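You operate a simulated robot arm through the tools that you are given. There is no shell and no other tool.

Carry out the task below with a simulated robot arm. There is one attempt and no reset: what you move stays moved.

Task
Put things in order on the top of the run-off table. At the end: the black large metal weight is on the small grey box; the white suction pad from the top of the run-off table stands where the grey spacer block stood; the grey ink bottle from the top of the run-off table stands where the black large metal weight stood; the grey spacer block stands where the grey ink bottle stood; whatever was shut is shut again. Leave all else as you found it, and nothing knocked over.

It is judged by the outcome, as a careful person would: the job done as asked, and still so three seconds after it is handed in. It fails if anything else is knocked over, pushed out of place, dropped, spilled or broken.

Robot
A 6-joint arm with a two-finger gripper, fixed in place. Base frame: the origin is on the floor under the middle of its stand, x ahead of it, y to its left, z up; the work surface is at about z = 0.812. Units: m, degrees, N and s.
With the tool pointing down near the work surface it reaches from about 0.12 to 0.68 m from the base axis. Its first joint turns from -66.0 to 66.0 degrees. Payload 2.45 kg.
Tool frame: the origin (TCP) lies between the finger pads and is the grasp point; the fingertips stand 0.03 m ahead of it; z points along the fingers, y is the line along which they close. The gripper opens to 0.106 m; its body begins 0.079 m behind the TCP.
Orientation is told as [roll, pitch, yaw] about the base's x, y, z axes, in that order, counted from this pose: with the fingers straight down and closing along the base's y, the tool's x points along the base's -x, its y along +y and its z along -z.

Tools
- The arm moves only by the tool jog_arm. Its argument "deltas" is a list of rows, each an object (a shift or turn left out is 0, a gripper value left out holds the last) with "delta_rot": the turn, a rotation vector about the tool's x, y, z in units of 8 degrees (1.0 is 8 degrees), a list of three; "travel": the shift along the tool's x, y, z in units of 30 mm (1.0 is 30 mm), a list of three; "grip": the opening, from 0 (shut) to 1 (fully open). In form: [{"delta_rot": [ax, ay, az], "travel": [x, y, z], "grip": grip}, ...]. A call has 1 to 20 rows; each row shifts and turns the commanded pose from where the row before left it, along the tool's axes as they then stand. A call with a number of a shift or a turn outside -1 to 1 is refused whole. Rows are played at 5 a second. More than 0.05 m and 8.6 degrees between two rows, or a gripper value outside its range, and nothing of the call is played. A pose out of reach is approached as far as the arm can. The call stops where the force on the tool passes 40 N (or 10 N more than at its start, if that is more) or the arm is blocked; 0.2 s more then pass. The fingers move at their own pace (about 0.153 m/s each) and stop on an object; they squeeze with about 21 N. The grip force told is the motor's: it shows also when the fingers shut on nothing. Time passes only in rows, and 0.2 s behind the last, so rows that do not move let the fingers close. It gives the time, the measured TCP pose, the force on the tool (base axes), the opening and the grip force at its end, in the units of the frame above (readings bear some noise), with the torque about the TCP (base axes, N m) and any sound that the robot's microphone picked up.
- Cameras (640 x 400 px; columns grow to the right, rows downward): "scene" is fixed at [0.0595, 0.4172, 1.3983]; the picture's right is [-0.72, -0.69, 0.00], its down [-0.43, 0.45, -0.78] and it looks along [0.54, -0.56, -0.63] (base axes); focal length 374 px, centre (320, 200). "wrist" rides on the gripper at [0.076, -0.002, -0.106] in the tool frame; the picture's right is [0.02, 1.00, 0.00], its down [-0.78, 0.02, -0.62] and it looks along [-0.62, 0.01, 0.78] (tool axes); focal length 247 px, centre (320, 200). There is no depth. A picture from a camera that has moved, and an enlarged one, comes with that camera's place and axes in the base frame and with its lens.
- capture(camera): a new picture of that camera. No time passes.
- inspect(camera, box): a new picture of the part [left, top, right, bottom] of that camera's present view, enlarged. No time passes.
- job_done(): hands the job in; it is judged then, once.

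Nothing tells you positions but the pictures and the camera data. Unless the task says otherwise, let go and move clear before handing in.

The tools are called by a JSON object that holds its "op" and its "data". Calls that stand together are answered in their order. jog_arm: Moves the arm, as the interface text tells. Its arguments: {"type":"object","properties":{"deltas":{"type":"array","items":{"type":"object","properties":{"delta_rot":{"type":"array","items":{"type":"number"}},"travel":{"type":"array","items":{"type":"number"}},"grip":{"type":"number"}}}}},"required":["deltas"]} The other tools are called the same way: capture (camera) takes a picture; inspect (camera, box) takes an enlarged picture of a part of a camera's view; job_done () hands the job in.

At the start:

```text
time: 0.0
tool_pos: [0.3124, -0.0293, 1.1098]
orientation: [0.0, -0.1, -0.1]
ft_force: [-0.1, -0.7, -0.4]
wrist_torque: [0.04, 0.0, -0.05]
grip_width: 0.106
finger_force: 0.2
```

scene: 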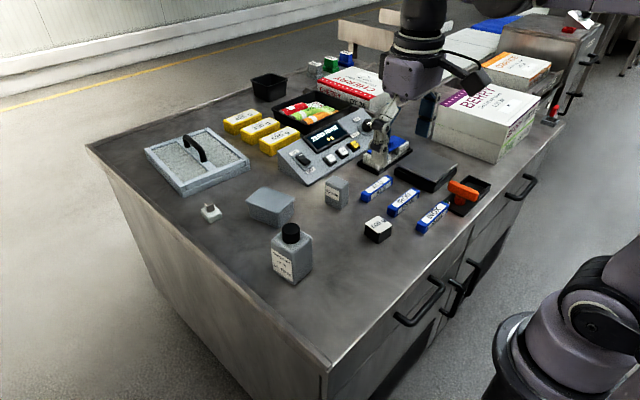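
wrist: 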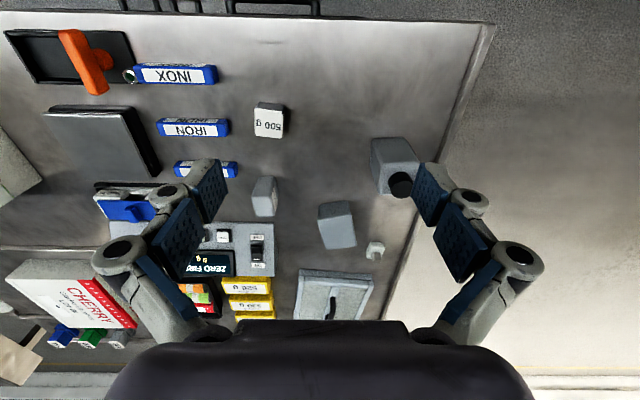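

I see a table with a grey ink bottle, a small grey box, a white suction pad, a grey spacer block, a black 500 g weight, and various other items. First I'll take enlarged pictures to identify everything.

{"op": "inspect", "data": {"camera": "scene", "box": [180, 150, 340, 290]}}

{"op": "inspect", "data": {"camera": "scene", "box": [310, 140, 500, 260]}}

{"op": "inspect", "data": {"camera": "wrist", "box": [230, 80, 430, 330]}}

{"op": "inspect", "data": {"camera": "scene", "box": [140, 60, 340, 200]}}

```text
2.86 times, centred on (260, 220) of scene
camera zoom: at [0.0595, 0.4172, 1.3983], right [-0.72, -0.69, 0.0], down [-0.43, 0.45, -0.78], along [0.54, -0.56, -0.63], focal length 1068 px, centre (491, 143)
```

zoom: 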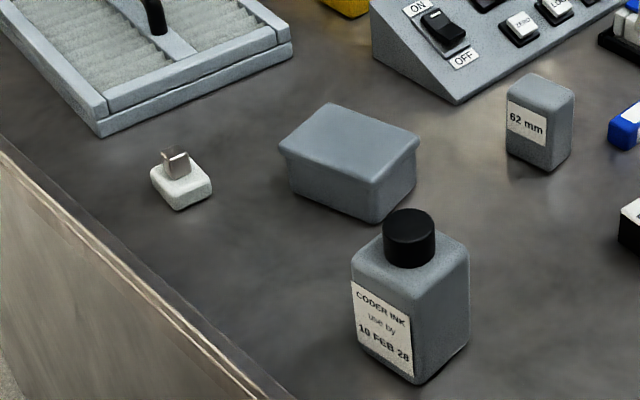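

```text
3.33 times, centred on (405, 200) of scene
camera zoom: at [0.0595, 0.4172, 1.3983], right [-0.72, -0.69, 0.0], down [-0.43, 0.45, -0.78], along [0.54, -0.56, -0.63], focal length 1246 px, centre (37, 200)
```

zoom: 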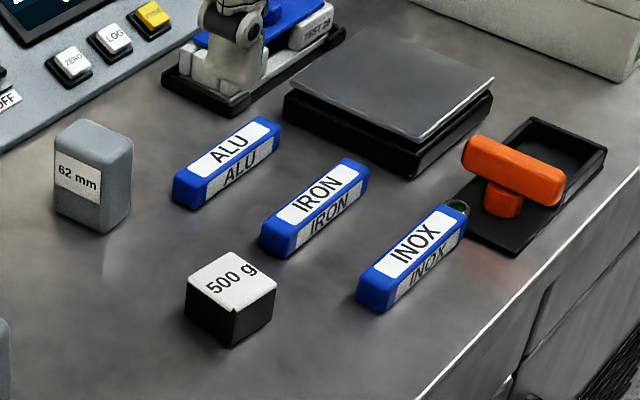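

```text
1.60 times, centred on (330, 205) of wrist
camera zoom: at [0.2363, -0.0309, 1.2168], right [-0.02, 1.0, 0.0], down [0.78, 0.02, 0.62], along [0.62, 0.01, -0.78], focal length 395 px, centre (304, 192)
```

zoom: 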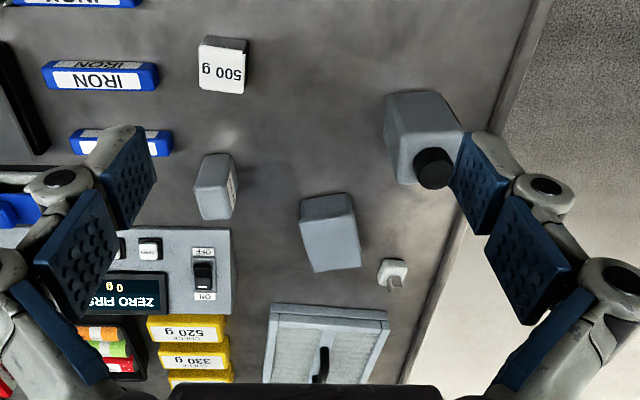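

```text
2.86 times, centred on (240, 130) of scene
camera zoom: at [0.0595, 0.4172, 1.3983], right [-0.72, -0.69, 0.0], down [-0.43, 0.45, -0.78], along [0.54, -0.56, -0.63], focal length 1068 px, centre (549, 400)
```

zoom: 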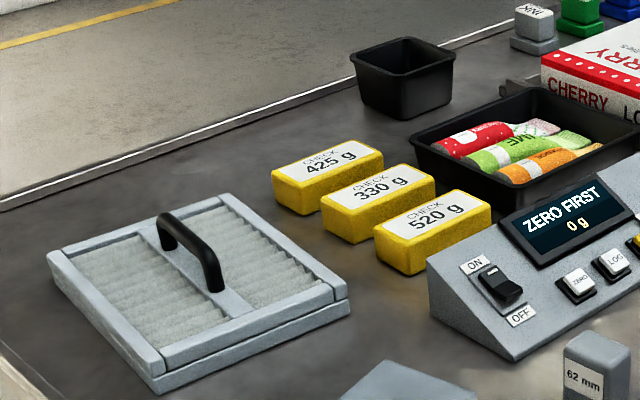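

The weight, spacer, bottle, pad and box are all on the near half of the table. I'll check the far corner for look-alikes, and lower the wrist camera to measure positions.

{"op": "inspect", "data": {"camera": "scene", "box": [240, 40, 400, 140]}}

{"op": "inspect", "data": {"camera": "scene", "box": [400, 0, 640, 150]}}

{"op": "jog_arm", "data": {"deltas": [{"travel": [0.45, 0, 0.9], "grip": 1}, {"travel": [0.45, 0, 0.9]}, {"travel": [0.45, 0, 0.9]}, {"travel": [0.45, 0, 0.9]}, {}, {}]}}

```text
4.00 times, centred on (320, 90) of scene
camera zoom: at [0.0595, 0.4172, 1.3983], right [-0.72, -0.69, 0.0], down [-0.43, 0.45, -0.78], along [0.54, -0.56, -0.63], focal length 1495 px, centre (320, 640)
```

zoom: 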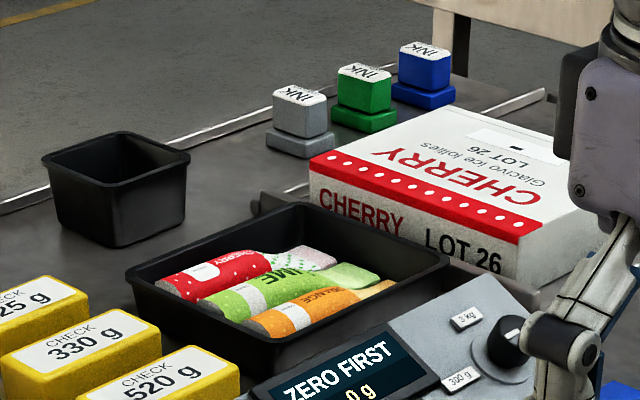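

```text
2.67 times, centred on (520, 75) of scene
camera zoom: at [0.0595, 0.4172, 1.3983], right [-0.72, -0.69, 0.0], down [-0.43, 0.45, -0.78], along [0.54, -0.56, -0.63], focal length 997 px, centre (-213, 533)
```

zoom: 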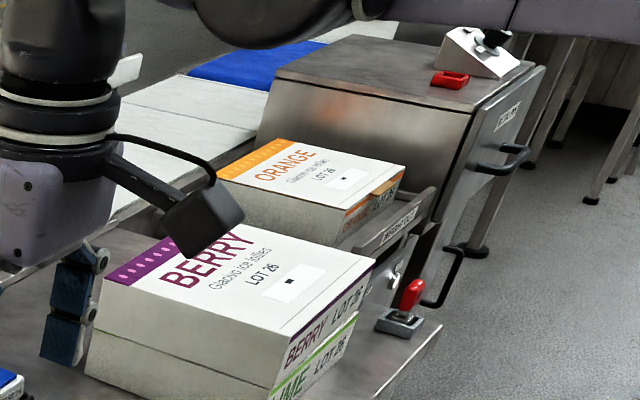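

```text
time: 1.4
tool_pos: [0.258, -0.03, 1.0042]
orientation: [-0.1, -0.1, -0.1]
ft_force: [0.0, 0.9, 0.3]
wrist_torque: [-0.02, 0.03, -0.02]
grip_width: 0.106
finger_force: 0.0
```

The far-corner items are ink cartridges in holders, not the bottle. Now I'll take the lowered wrist view.

{"op": "capture", "data": {"camera": "wrist"}}

{"op": "capture", "data": {"camera": "scene"}}

```text
taken
camera wrist: at [0.1818, -0.0311, 1.1091], right [-0.02, 1.0, 0.0], down [0.78, 0.02, 0.62], along [0.62, 0.01, -0.78], focal length 247 px, centre (320, 200)
```

wrist: 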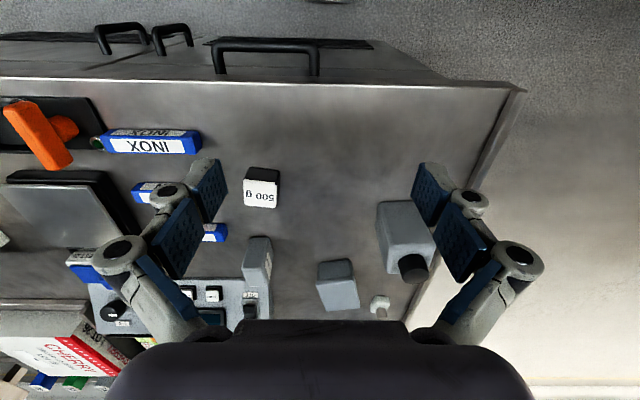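

```text
taken
```

scene: 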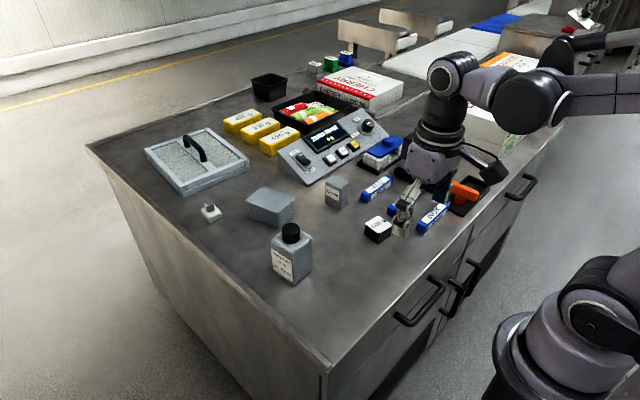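

The five target items are visible in the wrist view. I'll zoom in for measurement.

{"op": "inspect", "data": {"camera": "wrist", "box": [230, 150, 310, 200]}}

{"op": "inspect", "data": {"camera": "wrist", "box": [220, 220, 380, 320]}}

{"op": "inspect", "data": {"camera": "wrist", "box": [340, 180, 500, 320]}}

```text
8.00 times, centred on (270, 175) of wrist
camera zoom: at [0.1818, -0.0311, 1.1091], right [-0.02, 1.0, 0.0], down [0.78, 0.02, 0.62], along [0.62, 0.01, -0.78], focal length 1976 px, centre (720, 400)
```

zoom: 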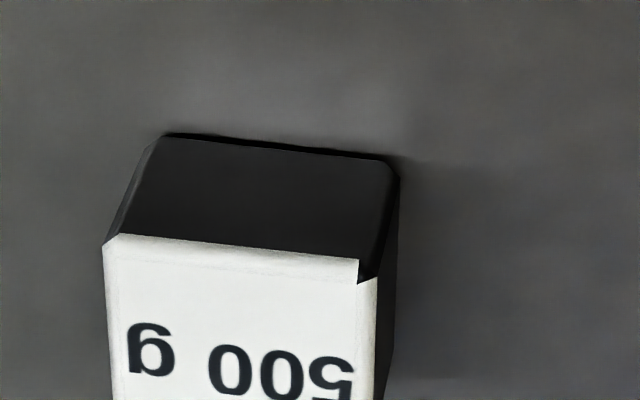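

```text
4.00 times, centred on (300, 270) of wrist
camera zoom: at [0.1818, -0.0311, 1.1091], right [-0.02, 1.0, 0.0], down [0.78, 0.02, 0.62], along [0.62, 0.01, -0.78], focal length 988 px, centre (400, -80)
```

zoom: 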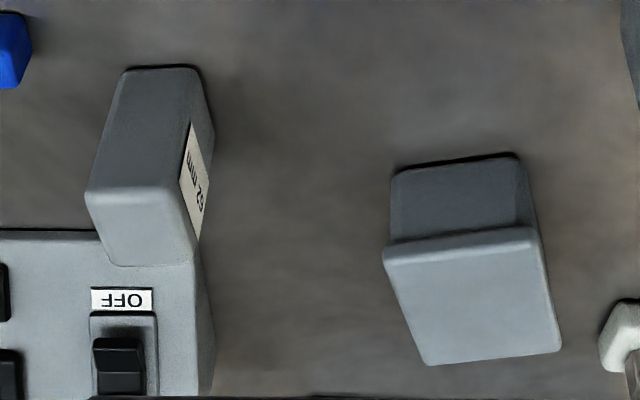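

```text
2.86 times, centred on (420, 250) of wrist
camera zoom: at [0.1818, -0.0311, 1.1091], right [-0.02, 1.0, 0.0], down [0.78, 0.02, 0.62], along [0.62, 0.01, -0.78], focal length 706 px, centre (34, 57)
```

zoom: 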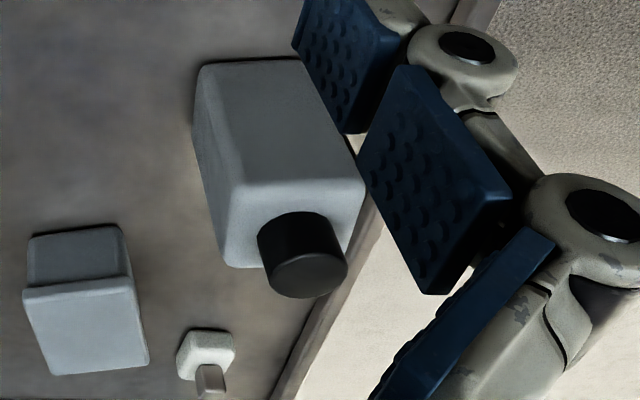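

My estimates are: weight at about (0.385, -0.108), grey box lid centre at about (0.611, 0.013), spacer at (0.524, -0.127), bottle at (0.446, 0.094) and pad at (0.70, 0.115). I'll go above the weight first and check alignment.

{"op": "jog_arm", "data": {"deltas": [{"travel": [-0.85, -0.52, 0]}, {"travel": [-0.85, -0.52, 0]}, {"travel": [-0.85, -0.52, 0]}, {"travel": [-0.85, -0.52, 0.3]}, {"travel": [-0.83, -0.52, 0.3]}, {"delta_rot": [0, 0, 0.85]}, {}, {}]}}

{"op": "capture", "data": {"camera": "wrist"}}

{"op": "inspect", "data": {"camera": "wrist", "box": [260, 60, 400, 160]}}

```text
time: 3.2
tool_pos: [0.3856, -0.1091, 0.9855]
orientation: [0.0, -0.1, -6.9]
ft_force: [-0.7, -0.4, -0.3]
wrist_torque: [0.01, 0.03, 0.03]
grip_width: 0.106
finger_force: 0.1
```

```text
taken
camera wrist: at [0.3096, -0.1001, 1.0911], right [0.1, 1.0, 0.0], down [0.78, -0.08, 0.62], along [0.62, -0.06, -0.78], focal length 247 px, centre (320, 200)
```

wrist: 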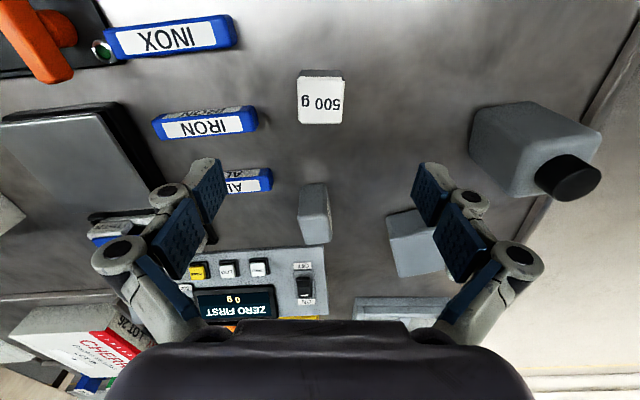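

```text
4.00 times, centred on (330, 110) of wrist
camera zoom: at [0.3096, -0.1001, 1.0911], right [0.1, 1.0, 0.0], down [0.78, -0.08, 0.62], along [0.62, -0.06, -0.78], focal length 988 px, centre (280, 560)
```

zoom: 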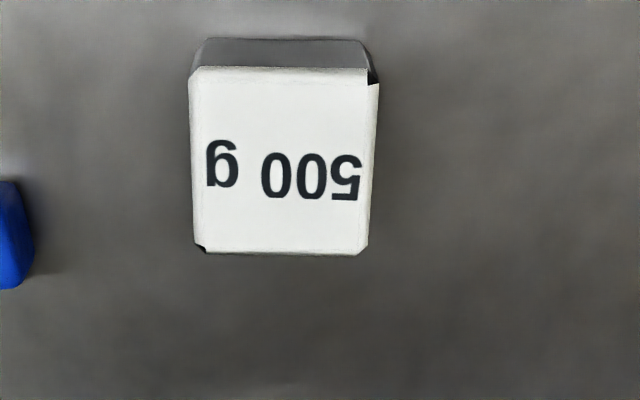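

The weight is centred under the gripper to within 2 mm and the yaw is aligned. I'll narrow the fingers and descend around it.

{"op": "jog_arm", "data": {"deltas": [{"grip": 0.62, "travel": [0.06, 0, 0.6]}, {"travel": [0, 0, 0.8]}, {"travel": [0, 0, 0.8]}, {"travel": [0, 0, 0.8]}, {"travel": [0, 0, 0.8]}, {"travel": [0, 0, 0.4]}, {}]}}

{"op": "capture", "data": {"camera": "wrist"}}

{"op": "inspect", "data": {"camera": "scene", "box": [310, 140, 500, 260]}}

```text
time: 4.8
tool_pos: [0.3836, -0.107, 0.8578]
orientation: [0.0, 0.1, -6.9]
ft_force: [-0.8, 0.4, -0.2]
wrist_torque: [0.03, 0.0, -0.01]
grip_width: 0.0655
finger_force: 0.1
```

```text
taken
camera wrist: at [0.3079, -0.099, 0.965], right [0.1, 1.0, 0.0], down [0.78, -0.08, 0.62], along [0.62, -0.06, -0.78], focal length 247 px, centre (320, 200)
```

wrist: 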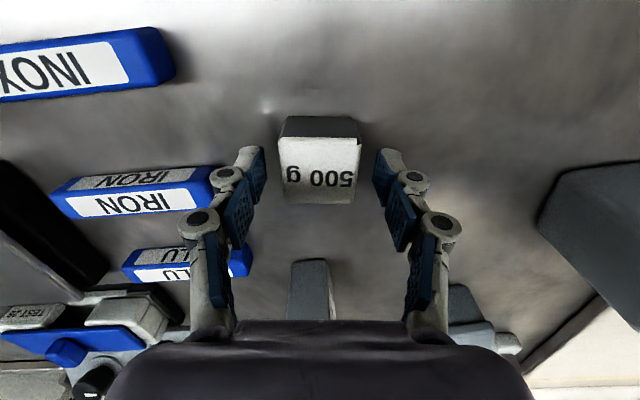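

```text
3.33 times, centred on (405, 200) of scene
camera zoom: at [0.0594, 0.4172, 1.3983], right [-0.72, -0.69, 0.0], down [-0.43, 0.45, -0.78], along [0.54, -0.56, -0.63], focal length 1246 px, centre (37, 200)
```

zoom: 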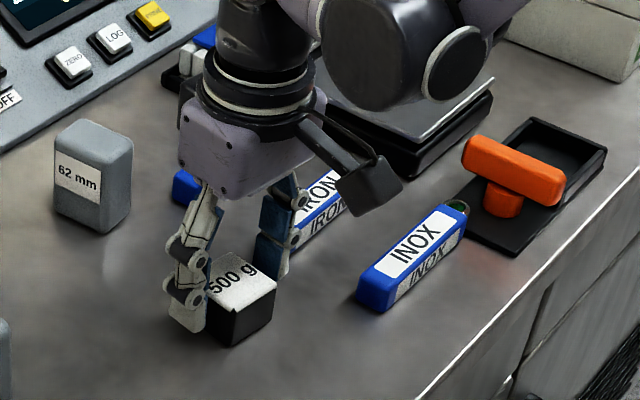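

The fingers straddle the weight and clear the IRON bar. I'll go down the last 12 mm and close.

{"op": "jog_arm", "data": {"deltas": [{"travel": [0, 0, 0.2]}, {"travel": [0, 0, 0.2]}, {}, {"grip": 0.2}, {}, {}, {}]}}

{"op": "capture", "data": {"camera": "wrist"}}

```text
time: 6.4
tool_pos: [0.3838, -0.1079, 0.8458]
orientation: [0.0, 0.1, -6.9]
ft_force: [0.0, 0.0, -0.5]
wrist_torque: [0.02, -0.02, -0.02]
grip_width: 0.0436
finger_force: 20.4
```

```text
taken
camera wrist: at [0.3078, -0.0995, 0.9529], right [0.1, 1.0, 0.0], down [0.78, -0.08, 0.62], along [0.62, -0.06, -0.78], focal length 247 px, centre (320, 200)
```

wrist: 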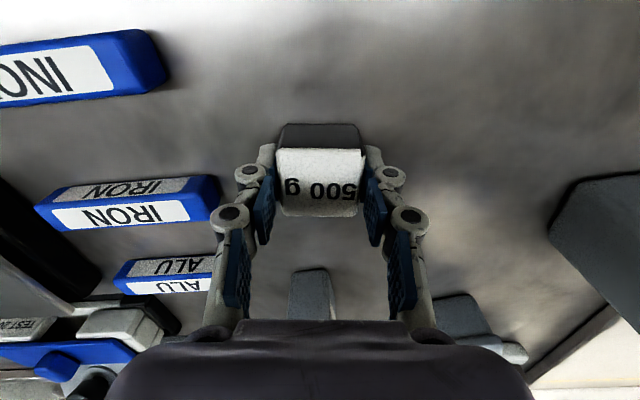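

The weight is held (43.6 mm wide). I'll lift it, turn to match the box's yaw and carry it above the box.

{"op": "jog_arm", "data": {"deltas": [{"travel": [0, 0, -0.3]}, {"travel": [0, 0, -0.8]}, {"travel": [0, 0, -1]}, {"travel": [0, 0, -1]}, {"travel": [0, 0, -1]}, {"travel": [0, 0, -1]}, {"delta_rot": [0, 0, -0.85]}, {"delta_rot": [0, 0, -0.85]}, {"delta_rot": [0, 0, -0.82]}, {"travel": [-0.6, 0.15, 0]}, {"travel": [-0.9, 0.24, 0]}, {"travel": [-0.9, 0.24, 0]}, {"travel": [-0.9, 0.24, 0]}, {"travel": [-0.9, 0.24, 0]}, {"travel": [-0.9, 0.24, 0]}, {"travel": [-0.9, 0.24, 0]}, {"travel": [-0.9, 0.24, 0]}, {"travel": [-0.7, 0.2, 0]}, {}, {}]}}

{"op": "capture", "data": {"camera": "wrist"}}

{"op": "capture", "data": {"camera": "scene"}}

```text
time: 10.6
tool_pos: [0.591, 0.0032, 1.0002]
orientation: [-0.1, -0.2, 13.4]
ft_force: [-0.1, -0.3, -4.9]
wrist_torque: [-0.04, 0.0, 0.01]
grip_width: 0.0435
finger_force: 21.2
```

```text
taken
camera wrist: at [0.5177, -0.0139, 1.1064], right [-0.25, 0.97, 0.0], down [0.76, 0.2, 0.62], along [0.6, 0.16, -0.78], focal length 247 px, centre (320, 200)
```

wrist: 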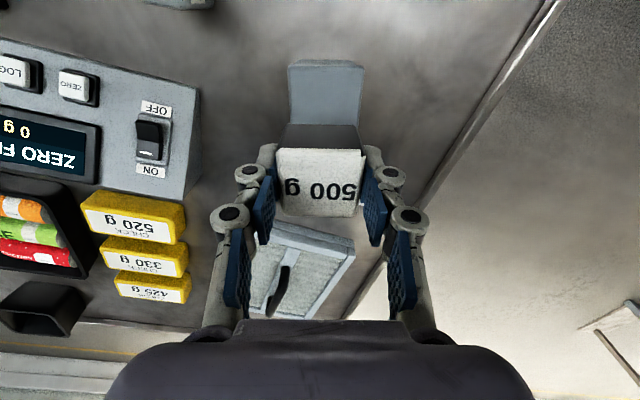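

```text
taken
```

scene: 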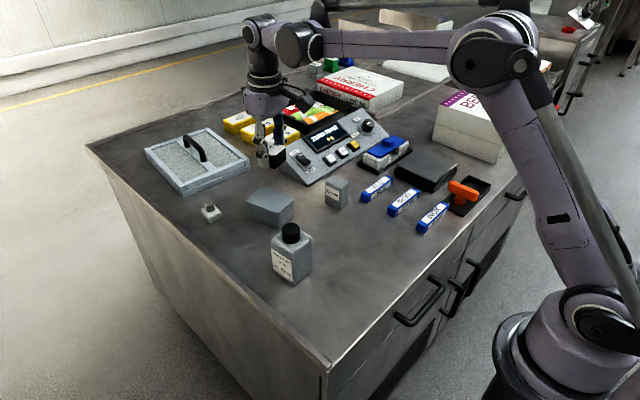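

The weight is being carried level. I'll zoom on the box in the wrist view to compute the placement.

{"op": "inspect", "data": {"camera": "wrist", "box": [250, 40, 410, 140]}}

{"op": "inspect", "data": {"camera": "scene", "box": [200, 110, 340, 240]}}

```text
4.00 times, centred on (330, 90) of wrist
camera zoom: at [0.5177, -0.0139, 1.1064], right [-0.25, 0.97, 0.0], down [0.76, 0.2, 0.62], along [0.6, 0.16, -0.78], focal length 988 px, centre (280, 640)
```

zoom: 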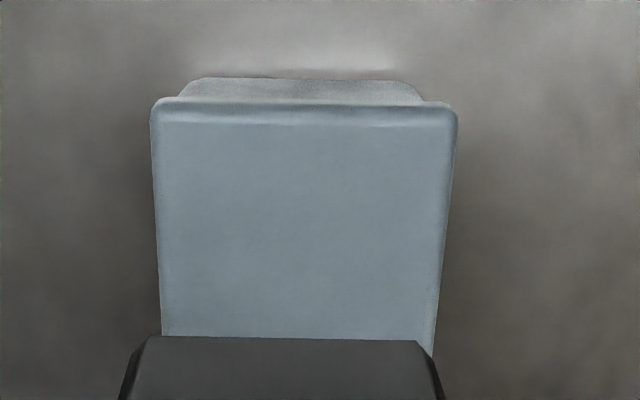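

```text
3.08 times, centred on (270, 175) of scene
camera zoom: at [0.0595, 0.4172, 1.3983], right [-0.72, -0.69, 0.0], down [-0.43, 0.45, -0.78], along [0.54, -0.56, -0.63], focal length 1150 px, centre (474, 277)
```

zoom: 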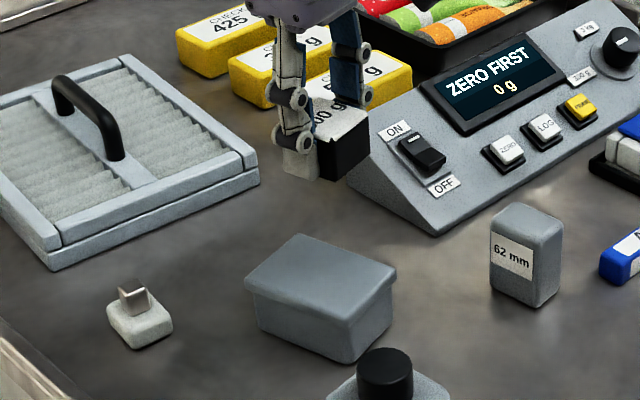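

The box is aligned in yaw, and its lid centre is about 22 mm ahead of the gripper. I'll shift over it and come down to just above the lid.

{"op": "jog_arm", "data": {"deltas": [{"travel": [-0.73, 0.12, 0]}, {"travel": [0, 0, 0.8]}, {"travel": [0, 0, 0.8]}, {"travel": [0, 0, 0.8]}, {"travel": [0, 0, 0.8]}, {}, {}]}}

{"op": "inspect", "data": {"camera": "scene", "box": [200, 110, 340, 240]}}

{"op": "capture", "data": {"camera": "wrist"}}

```text
time: 12.2
tool_pos: [0.6111, 0.0137, 0.9046]
orientation: [-0.1, -0.1, 13.4]
ft_force: [-0.2, 0.3, -5.8]
wrist_torque: [0.01, -0.04, 0.0]
grip_width: 0.0435
finger_force: 21.2
```

```text
3.08 times, centred on (270, 175) of scene
camera zoom: at [0.0595, 0.4172, 1.3983], right [-0.72, -0.69, 0.0], down [-0.43, 0.45, -0.78], along [0.54, -0.56, -0.63], focal length 1150 px, centre (474, 277)
```

zoom: 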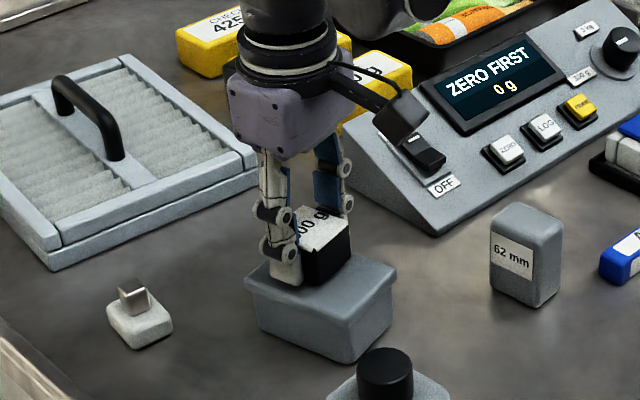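

```text
taken
camera wrist: at [0.538, -0.0056, 1.0101], right [-0.25, 0.97, 0.0], down [0.76, 0.2, 0.62], along [0.6, 0.16, -0.78], focal length 247 px, centre (320, 200)
```

wrist: 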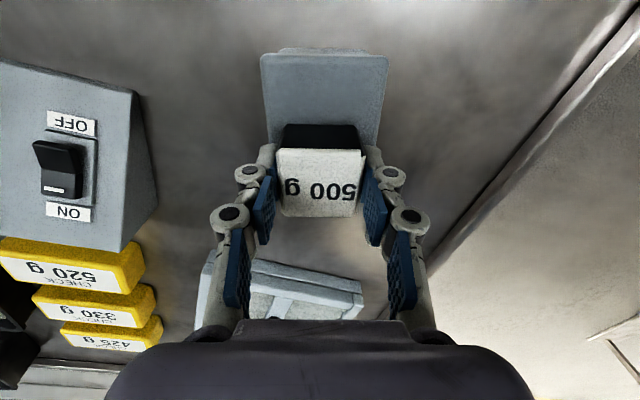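

The weight hangs centred over the lid. I'll lower it gently in small steps, watching the force.

{"op": "jog_arm", "data": {"deltas": [{"travel": [0, 0, 0.15]}, {"travel": [0, 0, 0.15]}, {"travel": [0, 0, 0.1]}, {}]}}

{"op": "inspect", "data": {"camera": "scene", "box": [240, 160, 310, 225]}}

```text
time: 13.0
tool_pos: [0.6112, 0.0135, 0.8955]
orientation: [0.0, -0.1, 13.4]
ft_force: [-2.0, 1.0, 9.5]
wrist_torque: [0.03, 0.05, 0.04]
grip_width: 0.0436
finger_force: 21.1
stopped in row 4: the force on the tool passed its limit at 45 N (the readings are from after the stop); the commanded pose is now the measured one
```

```text
6.15 times, centred on (275, 192) of scene
camera zoom: at [0.0592, 0.4172, 1.3983], right [-0.72, -0.69, 0.0], down [-0.43, 0.45, -0.78], along [0.54, -0.56, -0.63], focal length 2300 px, centre (597, 246)
```

zoom: 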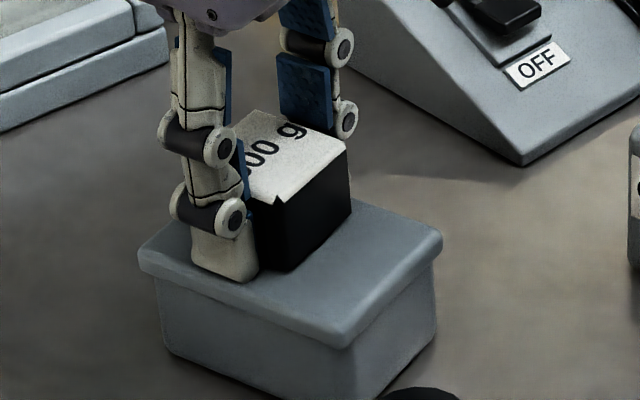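

The weight is on the lid (contact force felt). I'll open the fingers partly, then back straight up.

{"op": "jog_arm", "data": {"deltas": [{"travel": [0, 0, -0.02]}, {"grip": 0.6}, {}, {}]}}

{"op": "inspect", "data": {"camera": "scene", "box": [240, 160, 310, 225]}}

{"op": "capture", "data": {"camera": "wrist"}}

```text
time: 14.0
tool_pos: [0.6124, 0.0138, 0.8947]
orientation: [0.0, -0.2, 13.5]
ft_force: [-0.7, 0.5, 0.0]
wrist_torque: [0.0, 0.01, 0.02]
grip_width: 0.0638
finger_force: 0.1
```

```text
6.15 times, centred on (275, 192) of scene
camera zoom: at [0.0595, 0.4172, 1.3983], right [-0.72, -0.69, 0.0], down [-0.43, 0.45, -0.78], along [0.54, -0.56, -0.63], focal length 2300 px, centre (597, 246)
```

zoom: 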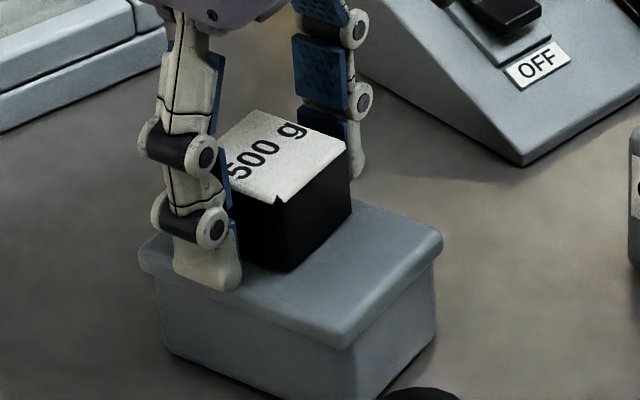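

```text
taken
camera wrist: at [0.538, -0.0055, 1.0012], right [-0.25, 0.97, 0.0], down [0.76, 0.2, 0.62], along [0.6, 0.16, -0.78], focal length 247 px, centre (320, 200)
```

wrist: 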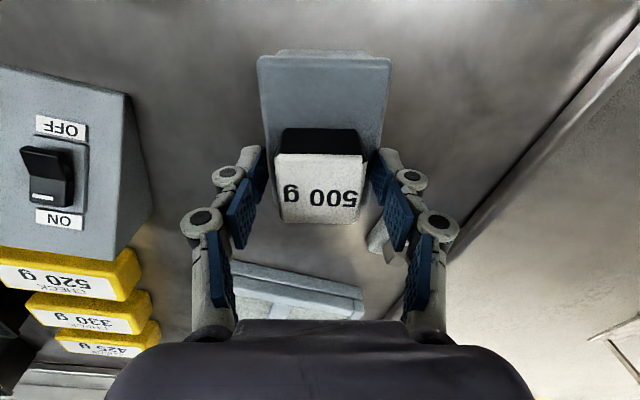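

The weight stands squarely on the box. Next I'll rise and move above the ink bottle.

{"op": "jog_arm", "data": {"deltas": [{"travel": [0, 0, -0.5]}, {"travel": [0, 0, -0.9]}, {"travel": [0, 0, -0.95]}, {"travel": [0, 0, -0.95]}, {"travel": [0, 0, -0.95]}, {"travel": [0, 0, -0.95], "grip": 1}, {"delta_rot": [0, 0, 1]}, {"travel": [0.88, 0.53, 0]}, {"travel": [0.88, 0.53, 0]}, {"travel": [0.88, 0.53, 0]}, {"travel": [0.88, 0.53, 0]}, {"travel": [0.88, 0.53, 0]}, {"travel": [0.88, 0.53, 0]}, {}, {}]}}

{"op": "capture", "data": {"camera": "wrist"}}

{"op": "inspect", "data": {"camera": "wrist", "box": [250, 40, 410, 140]}}

{"op": "capture", "data": {"camera": "scene"}}

```text
time: 17.2
tool_pos: [0.4448, 0.0938, 1.0514]
orientation: [0.1, -0.1, 5.5]
ft_force: [0.7, 0.2, -0.8]
wrist_torque: [0.02, 0.01, -0.06]
grip_width: 0.106
finger_force: 0.0
```

```text
taken
camera wrist: at [0.3692, 0.085, 1.1575], right [-0.12, 0.99, 0.0], down [0.78, 0.09, 0.62], along [0.62, 0.07, -0.78], focal length 247 px, centre (320, 200)
```

wrist: 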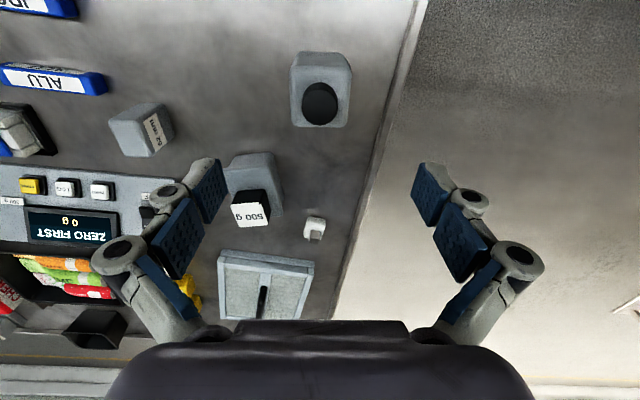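

```text
4.00 times, centred on (330, 90) of wrist
camera zoom: at [0.3692, 0.085, 1.1575], right [-0.12, 0.99, 0.0], down [0.78, 0.09, 0.62], along [0.62, 0.07, -0.78], focal length 988 px, centre (280, 640)
```

zoom: 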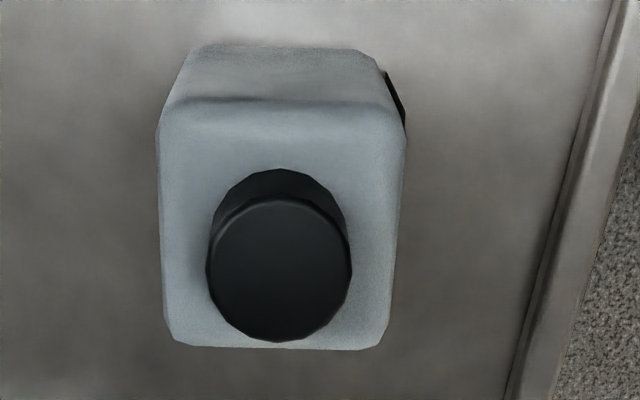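

```text
taken
```

scene: 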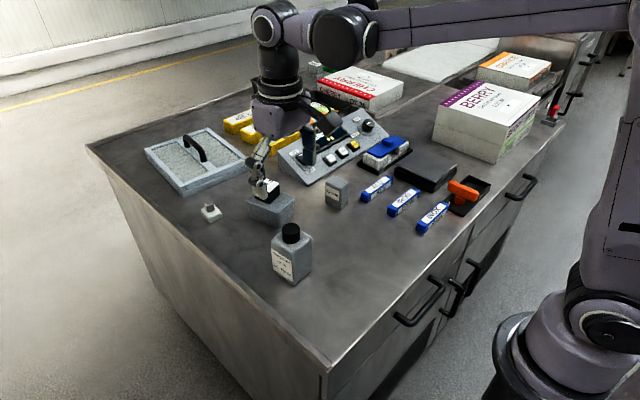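

The bottle is centred to within 2 mm and the yaw matches. I'll descend with the fingers around its body.

{"op": "jog_arm", "data": {"deltas": [{"grip": 0.85, "travel": [0.03, -0.055, 0.6]}, {"travel": [0, 0, 0.9]}, {"travel": [0, 0, 0.9]}, {"travel": [0, 0, 0.9]}, {"travel": [0, 0, 0.9]}, {}, {}]}}

{"op": "capture", "data": {"camera": "wrist"}}

{"op": "inspect", "data": {"camera": "scene", "box": [210, 180, 370, 300]}}

```text
time: 18.8
tool_pos: [0.4446, 0.0911, 0.9233]
orientation: [0.1, -0.2, 5.4]
ft_force: [0.7, 0.1, 0.4]
wrist_torque: [0.01, 0.03, -0.01]
grip_width: 0.0901
finger_force: 0.0
```

```text
taken
camera wrist: at [0.3682, 0.083, 1.0304], right [-0.12, 0.99, 0.0], down [0.78, 0.09, 0.62], along [0.62, 0.07, -0.78], focal length 247 px, centre (320, 200)
```

wrist: 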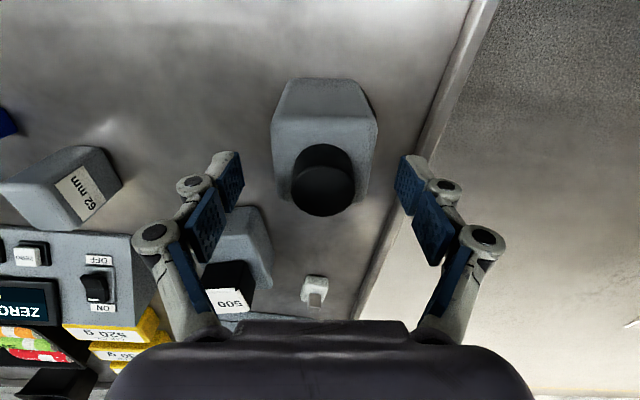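

```text
3.33 times, centred on (290, 240) of scene
camera zoom: at [0.0595, 0.4172, 1.3983], right [-0.72, -0.69, 0.0], down [-0.43, 0.45, -0.78], along [0.54, -0.56, -0.63], focal length 1246 px, centre (420, 67)
```

zoom: 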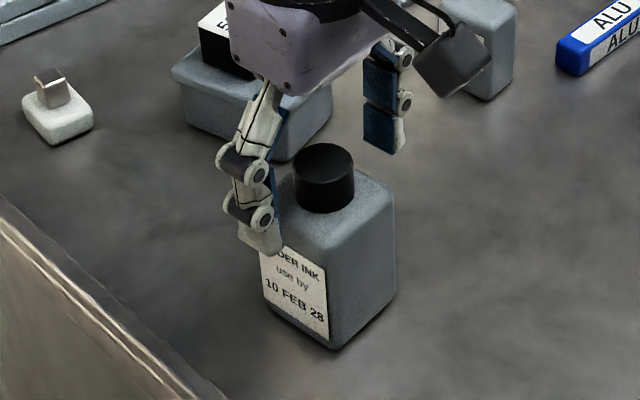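

The fingers straddle the bottle evenly. I'll lower to the grip height and close.

{"op": "jog_arm", "data": {"deltas": [{"travel": [0, 0, 0.6]}, {"travel": [0, 0, 0.6]}, {"travel": [0, 0, 0.57]}, {}, {"grip": 0.4}, {}, {}, {}]}}

{"op": "capture", "data": {"camera": "wrist"}}

{"op": "inspect", "data": {"camera": "scene", "box": [210, 180, 370, 300]}}

```text
time: 20.6
tool_pos: [0.444, 0.0914, 0.8718]
orientation: [0.0, -0.1, 5.4]
ft_force: [0.1, 1.3, 0.9]
wrist_torque: [0.16, 0.06, 0.01]
grip_width: 0.0596
finger_force: 20.7
```

```text
taken
camera wrist: at [0.3688, 0.0835, 0.9775], right [-0.12, 0.99, 0.0], down [0.78, 0.09, 0.62], along [0.62, 0.07, -0.78], focal length 247 px, centre (320, 200)
```

wrist: 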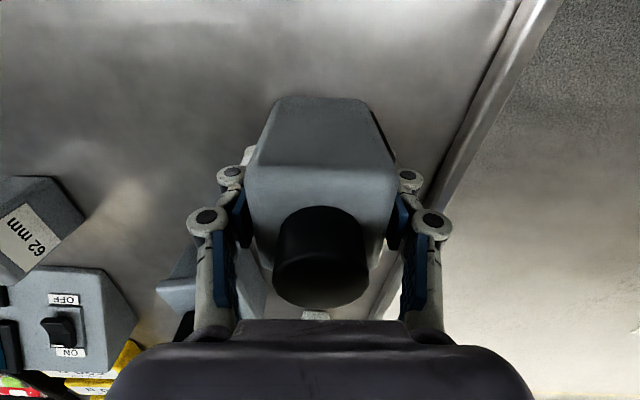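

```text
3.33 times, centred on (290, 240) of scene
camera zoom: at [0.0594, 0.4172, 1.3983], right [-0.72, -0.69, 0.0], down [-0.43, 0.45, -0.78], along [0.54, -0.56, -0.63], focal length 1246 px, centre (420, 67)
```

zoom: 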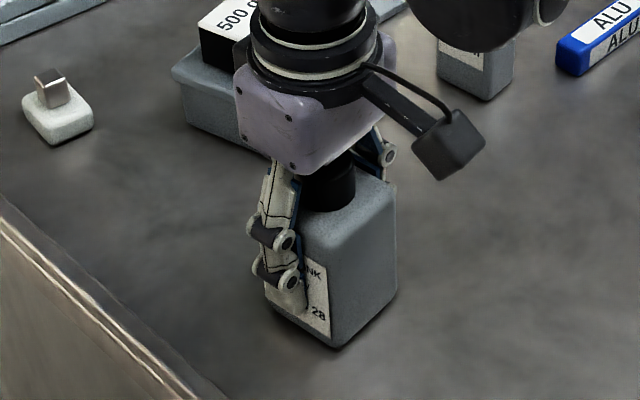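

The bottle is held firmly (59.6 mm). I'll lift it and carry it to where the weight stood.

{"op": "jog_arm", "data": {"deltas": [{"travel": [0, 0, -0.2]}, {"travel": [0, 0, -0.5]}, {"travel": [0, 0, -0.7]}, {"travel": [0, 0, -0.7]}, {"travel": [0, 0, -0.5]}, {"travel": [0.2, -0.5, 0]}, {"travel": [0.35, -0.86, 0]}, {"travel": [0.35, -0.86, 0]}, {"travel": [0.35, -0.86, 0]}, {"travel": [0.35, -0.86, 0]}, {"travel": [0.35, -0.86, 0]}, {"travel": [0.35, -0.86, 0]}, {"travel": [0.32, -0.77, 0]}, {}, {}]}}

{"op": "capture", "data": {"camera": "wrist"}}

{"op": "capture", "data": {"camera": "scene"}}

```text
time: 23.8
tool_pos: [0.385, -0.1057, 0.9496]
orientation: [0.0, -0.1, 5.4]
ft_force: [-0.2, 1.4, -2.8]
wrist_torque: [0.01, 0.01, -0.04]
grip_width: 0.0594
finger_force: 21.3
```

```text
taken
camera wrist: at [0.3084, -0.1156, 1.056], right [-0.12, 0.99, 0.0], down [0.78, 0.09, 0.62], along [0.62, 0.07, -0.78], focal length 247 px, centre (320, 200)
```

wrist: 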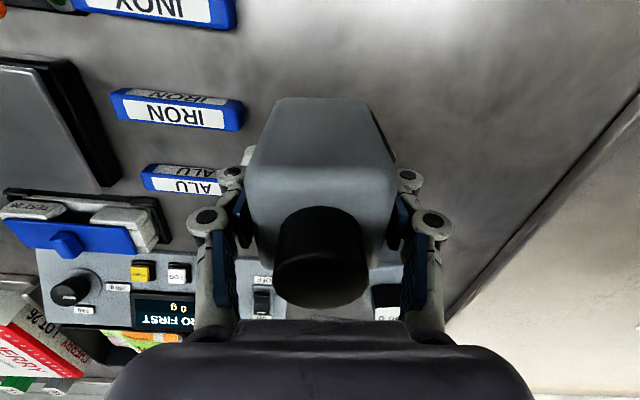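

```text
taken
```

scene: 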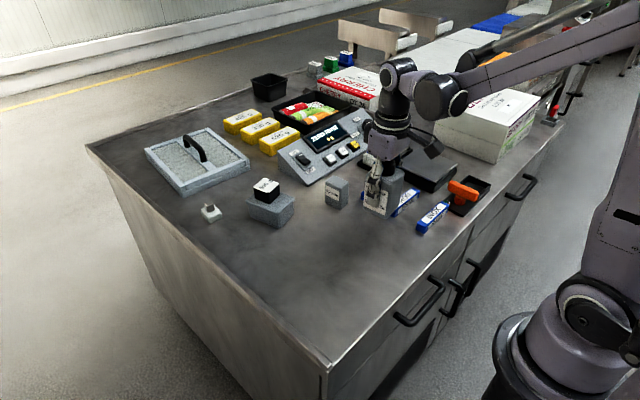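

The bottle hangs right over the weight's former spot and clears the IRON bar. I'll lower it gently.

{"op": "jog_arm", "data": {"deltas": [{"travel": [0.02, -0.07, 0.4]}, {"travel": [0, 0, 0.7]}, {"travel": [0, 0, 0.7]}, {"travel": [0, 0, 0.4]}, {"travel": [0, 0, 0.2]}, {}, {}]}}

{"op": "inspect", "data": {"camera": "scene", "box": [310, 140, 500, 260]}}

```text
time: 25.4
tool_pos: [0.384, -0.1095, 0.8769]
orientation: [0.1, 0.0, 5.4]
ft_force: [-0.2, 0.4, -4.1]
wrist_torque: [0.01, 0.01, -0.02]
grip_width: 0.0596
finger_force: 20.6
```

```text
3.33 times, centred on (405, 200) of scene
camera zoom: at [0.0595, 0.4172, 1.3983], right [-0.72, -0.69, 0.0], down [-0.43, 0.45, -0.78], along [0.54, -0.56, -0.63], focal length 1246 px, centre (37, 200)
```

zoom: 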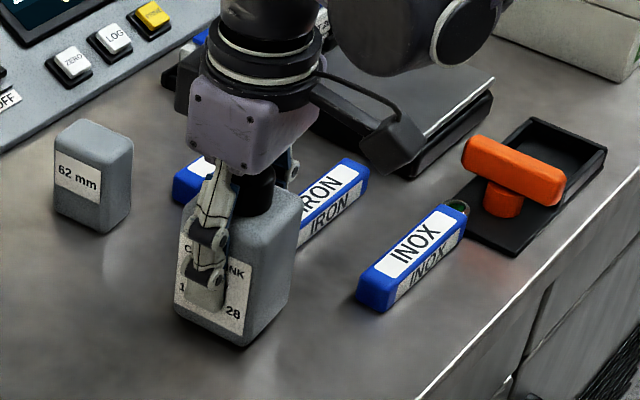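

The bottle is about 5 mm above the table. I'll ease it down in millimetre steps.

{"op": "jog_arm", "data": {"deltas": [{"travel": [0, 0, 0.07]}, {"travel": [0, 0, 0.05]}, {"travel": [0, 0, 0.03]}, {}]}}

```text
time: 26.4
tool_pos: [0.3841, -0.1095, 0.8741]
orientation: [0.0, 0.0, 5.4]
ft_force: [-0.2, 0.5, -2.6]
wrist_torque: [0.02, -0.05, -0.02]
grip_width: 0.0597
finger_force: 21.3
```

{"op": "jog_arm", "data": {"deltas": [{"travel": [0, 0, 0.03]}, {"travel": [0, 0, 0.03]}, {}]}}

```text
time: 27.2
tool_pos: [0.384, -0.1099, 0.8716]
orientation: [0.0, -0.2, 5.4]
ft_force: [-0.5, -0.6, 4.1]
wrist_torque: [0.14, 0.03, -0.02]
grip_width: 0.0595
finger_force: 20.8
```

The bottle is touching the table. I'll release it slightly and check that it stands before I rise.

{"op": "jog_arm", "data": {"deltas": [{"grip": 0.66}, {}, {}]}}

{"op": "capture", "data": {"camera": "wrist"}}

{"op": "inspect", "data": {"camera": "scene", "box": [310, 140, 500, 260]}}

```text
time: 28.0
tool_pos: [0.384, -0.1093, 0.8709]
orientation: [-0.1, -0.2, 5.4]
ft_force: [0.1, 0.1, 0.3]
wrist_torque: [-0.01, -0.03, -0.03]
grip_width: 0.0701
finger_force: 0.1
```

```text
taken
camera wrist: at [0.3084, -0.1181, 0.9775], right [-0.12, 0.99, 0.0], down [0.78, 0.09, 0.62], along [0.62, 0.07, -0.78], focal length 247 px, centre (320, 200)
```

wrist: 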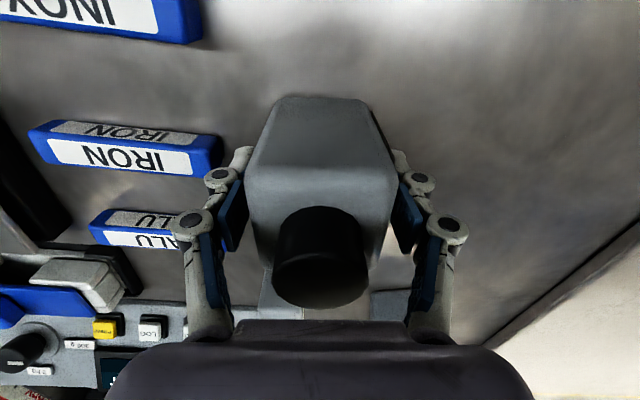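

```text
3.33 times, centred on (405, 200) of scene
camera zoom: at [0.0595, 0.4172, 1.3983], right [-0.72, -0.69, 0.0], down [-0.43, 0.45, -0.78], along [0.54, -0.56, -0.63], focal length 1246 px, centre (37, 200)
```

zoom: 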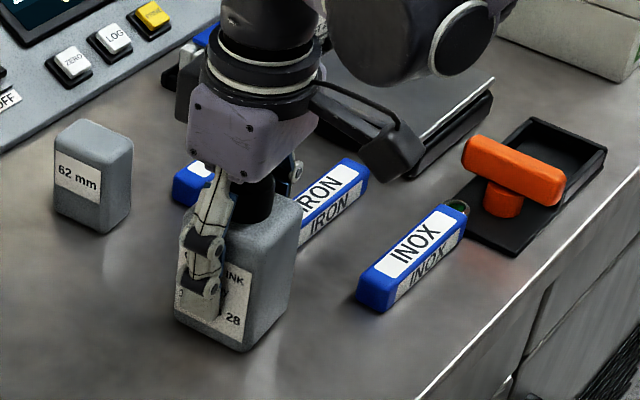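

The bottle stands upright. I'll rise clear and move above the spacer block.

{"op": "jog_arm", "data": {"deltas": [{"travel": [0, 0, -0.4]}, {"travel": [0, 0, -0.8]}, {"travel": [0, 0, -1]}, {"travel": [0, 0, -1]}, {"travel": [0, 0, -1]}, {"travel": [0, 0, -0.8]}, {"travel": [-0.92, -0.21, 0], "grip": 1}, {"travel": [-0.92, -0.21, 0]}, {"travel": [-0.92, -0.21, 0]}, {"travel": [-0.92, -0.21, 0]}, {"travel": [-0.92, -0.21, 0]}, {}, {}]}}

{"op": "capture", "data": {"camera": "wrist"}}

{"op": "inspect", "data": {"camera": "wrist", "box": [250, 50, 410, 150]}}

{"op": "capture", "data": {"camera": "scene"}}

```text
time: 30.8
tool_pos: [0.5251, -0.1297, 1.0233]
orientation: [-0.1, -0.1, 5.4]
ft_force: [-0.1, -0.5, 0.3]
wrist_torque: [-0.01, -0.04, 0.05]
grip_width: 0.1061
finger_force: 0.1
```

```text
taken
camera wrist: at [0.4488, -0.1366, 1.1286], right [-0.12, 0.99, 0.0], down [0.78, 0.09, 0.62], along [0.62, 0.07, -0.78], focal length 247 px, centre (320, 200)
```

wrist: 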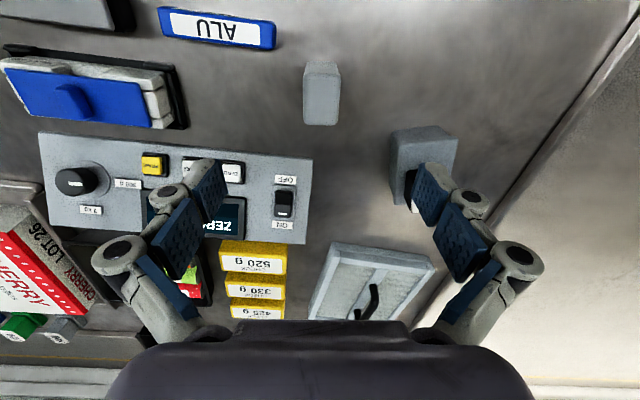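

```text
4.00 times, centred on (330, 100) of wrist
camera zoom: at [0.4488, -0.1366, 1.1286], right [-0.12, 0.99, 0.0], down [0.78, 0.09, 0.62], along [0.62, 0.07, -0.78], focal length 988 px, centre (280, 600)
```

zoom: 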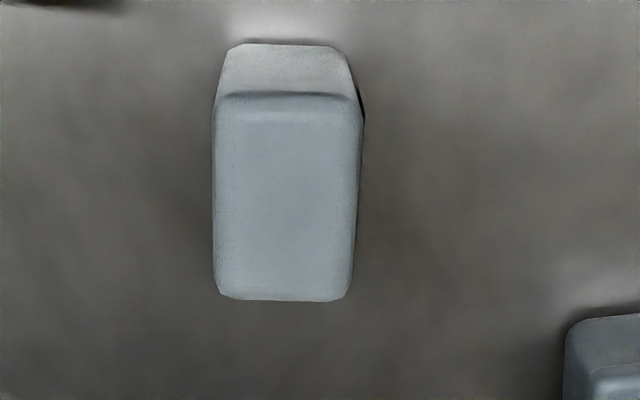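

```text
taken
```

scene: 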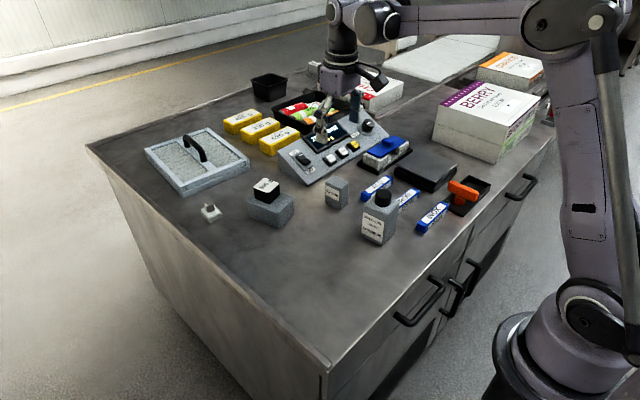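

The spacer is right under the gripper, 35 mm × 49 mm, with matching yaw. I'll narrow the fingers and descend.

{"op": "jog_arm", "data": {"deltas": [{"grip": 0.62, "travel": [-0.02, -0.01, 0.6]}, {"travel": [0, 0, 0.9]}, {"travel": [0, 0, 0.9]}, {"travel": [0, 0, 0.9]}, {"travel": [0, 0, 0.7]}, {}, {}]}}

{"op": "capture", "data": {"camera": "wrist"}}

{"op": "inspect", "data": {"camera": "scene", "box": [270, 120, 430, 240]}}

```text
time: 32.4
tool_pos: [0.5263, -0.1301, 0.9014]
orientation: [0.0, -0.2, 5.5]
ft_force: [0.9, 0.0, -0.7]
wrist_torque: [0.0, 0.04, -0.04]
grip_width: 0.0656
finger_force: 0.1
```

```text
taken
camera wrist: at [0.4494, -0.1374, 1.0075], right [-0.11, 0.99, 0.0], down [0.78, 0.09, 0.62], along [0.62, 0.07, -0.78], focal length 247 px, centre (320, 200)
```

wrist: 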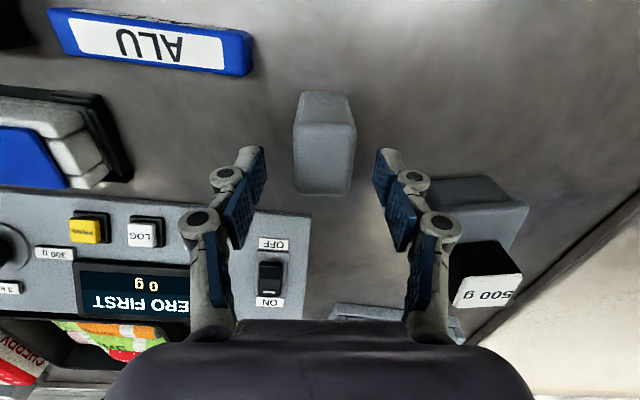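

```text
3.33 times, centred on (350, 180) of scene
camera zoom: at [0.0595, 0.4172, 1.3983], right [-0.72, -0.69, 0.0], down [-0.43, 0.45, -0.78], along [0.54, -0.56, -0.63], focal length 1246 px, centre (220, 267)
```

zoom: 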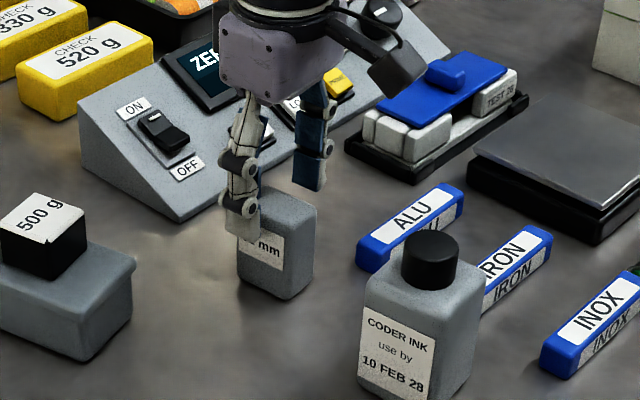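

The block sits between the fingers. I'll lower to the grip height and close.

{"op": "jog_arm", "data": {"deltas": [{"travel": [0, 0, 0.7]}, {"travel": [0, 0, 0.72]}, {}, {"grip": 0.1}, {}, {}, {}]}}

{"op": "capture", "data": {"camera": "wrist"}}

{"op": "inspect", "data": {"camera": "scene", "box": [270, 120, 430, 240]}}

```text
time: 34.0
tool_pos: [0.5242, -0.1287, 0.859]
orientation: [0.0, -0.1, 5.4]
ft_force: [-0.3, 0.8, -0.3]
wrist_torque: [0.0, -0.02, -0.03]
grip_width: 0.0353
finger_force: 20.6
```

```text
taken
camera wrist: at [0.4495, -0.1373, 0.965], right [-0.11, 0.99, 0.0], down [0.78, 0.09, 0.62], along [0.62, 0.07, -0.78], focal length 247 px, centre (320, 200)
```

wrist: 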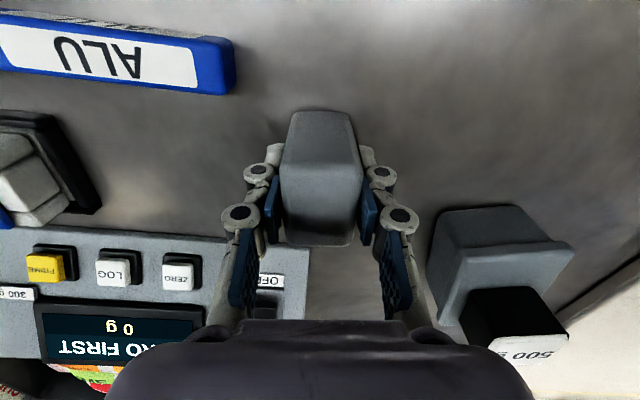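

```text
3.33 times, centred on (350, 180) of scene
camera zoom: at [0.0595, 0.4172, 1.3983], right [-0.72, -0.69, 0.0], down [-0.43, 0.45, -0.78], along [0.54, -0.56, -0.63], focal length 1246 px, centre (220, 267)
```

zoom: 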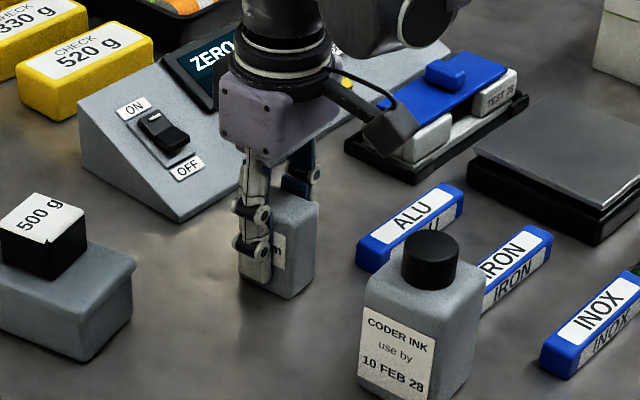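

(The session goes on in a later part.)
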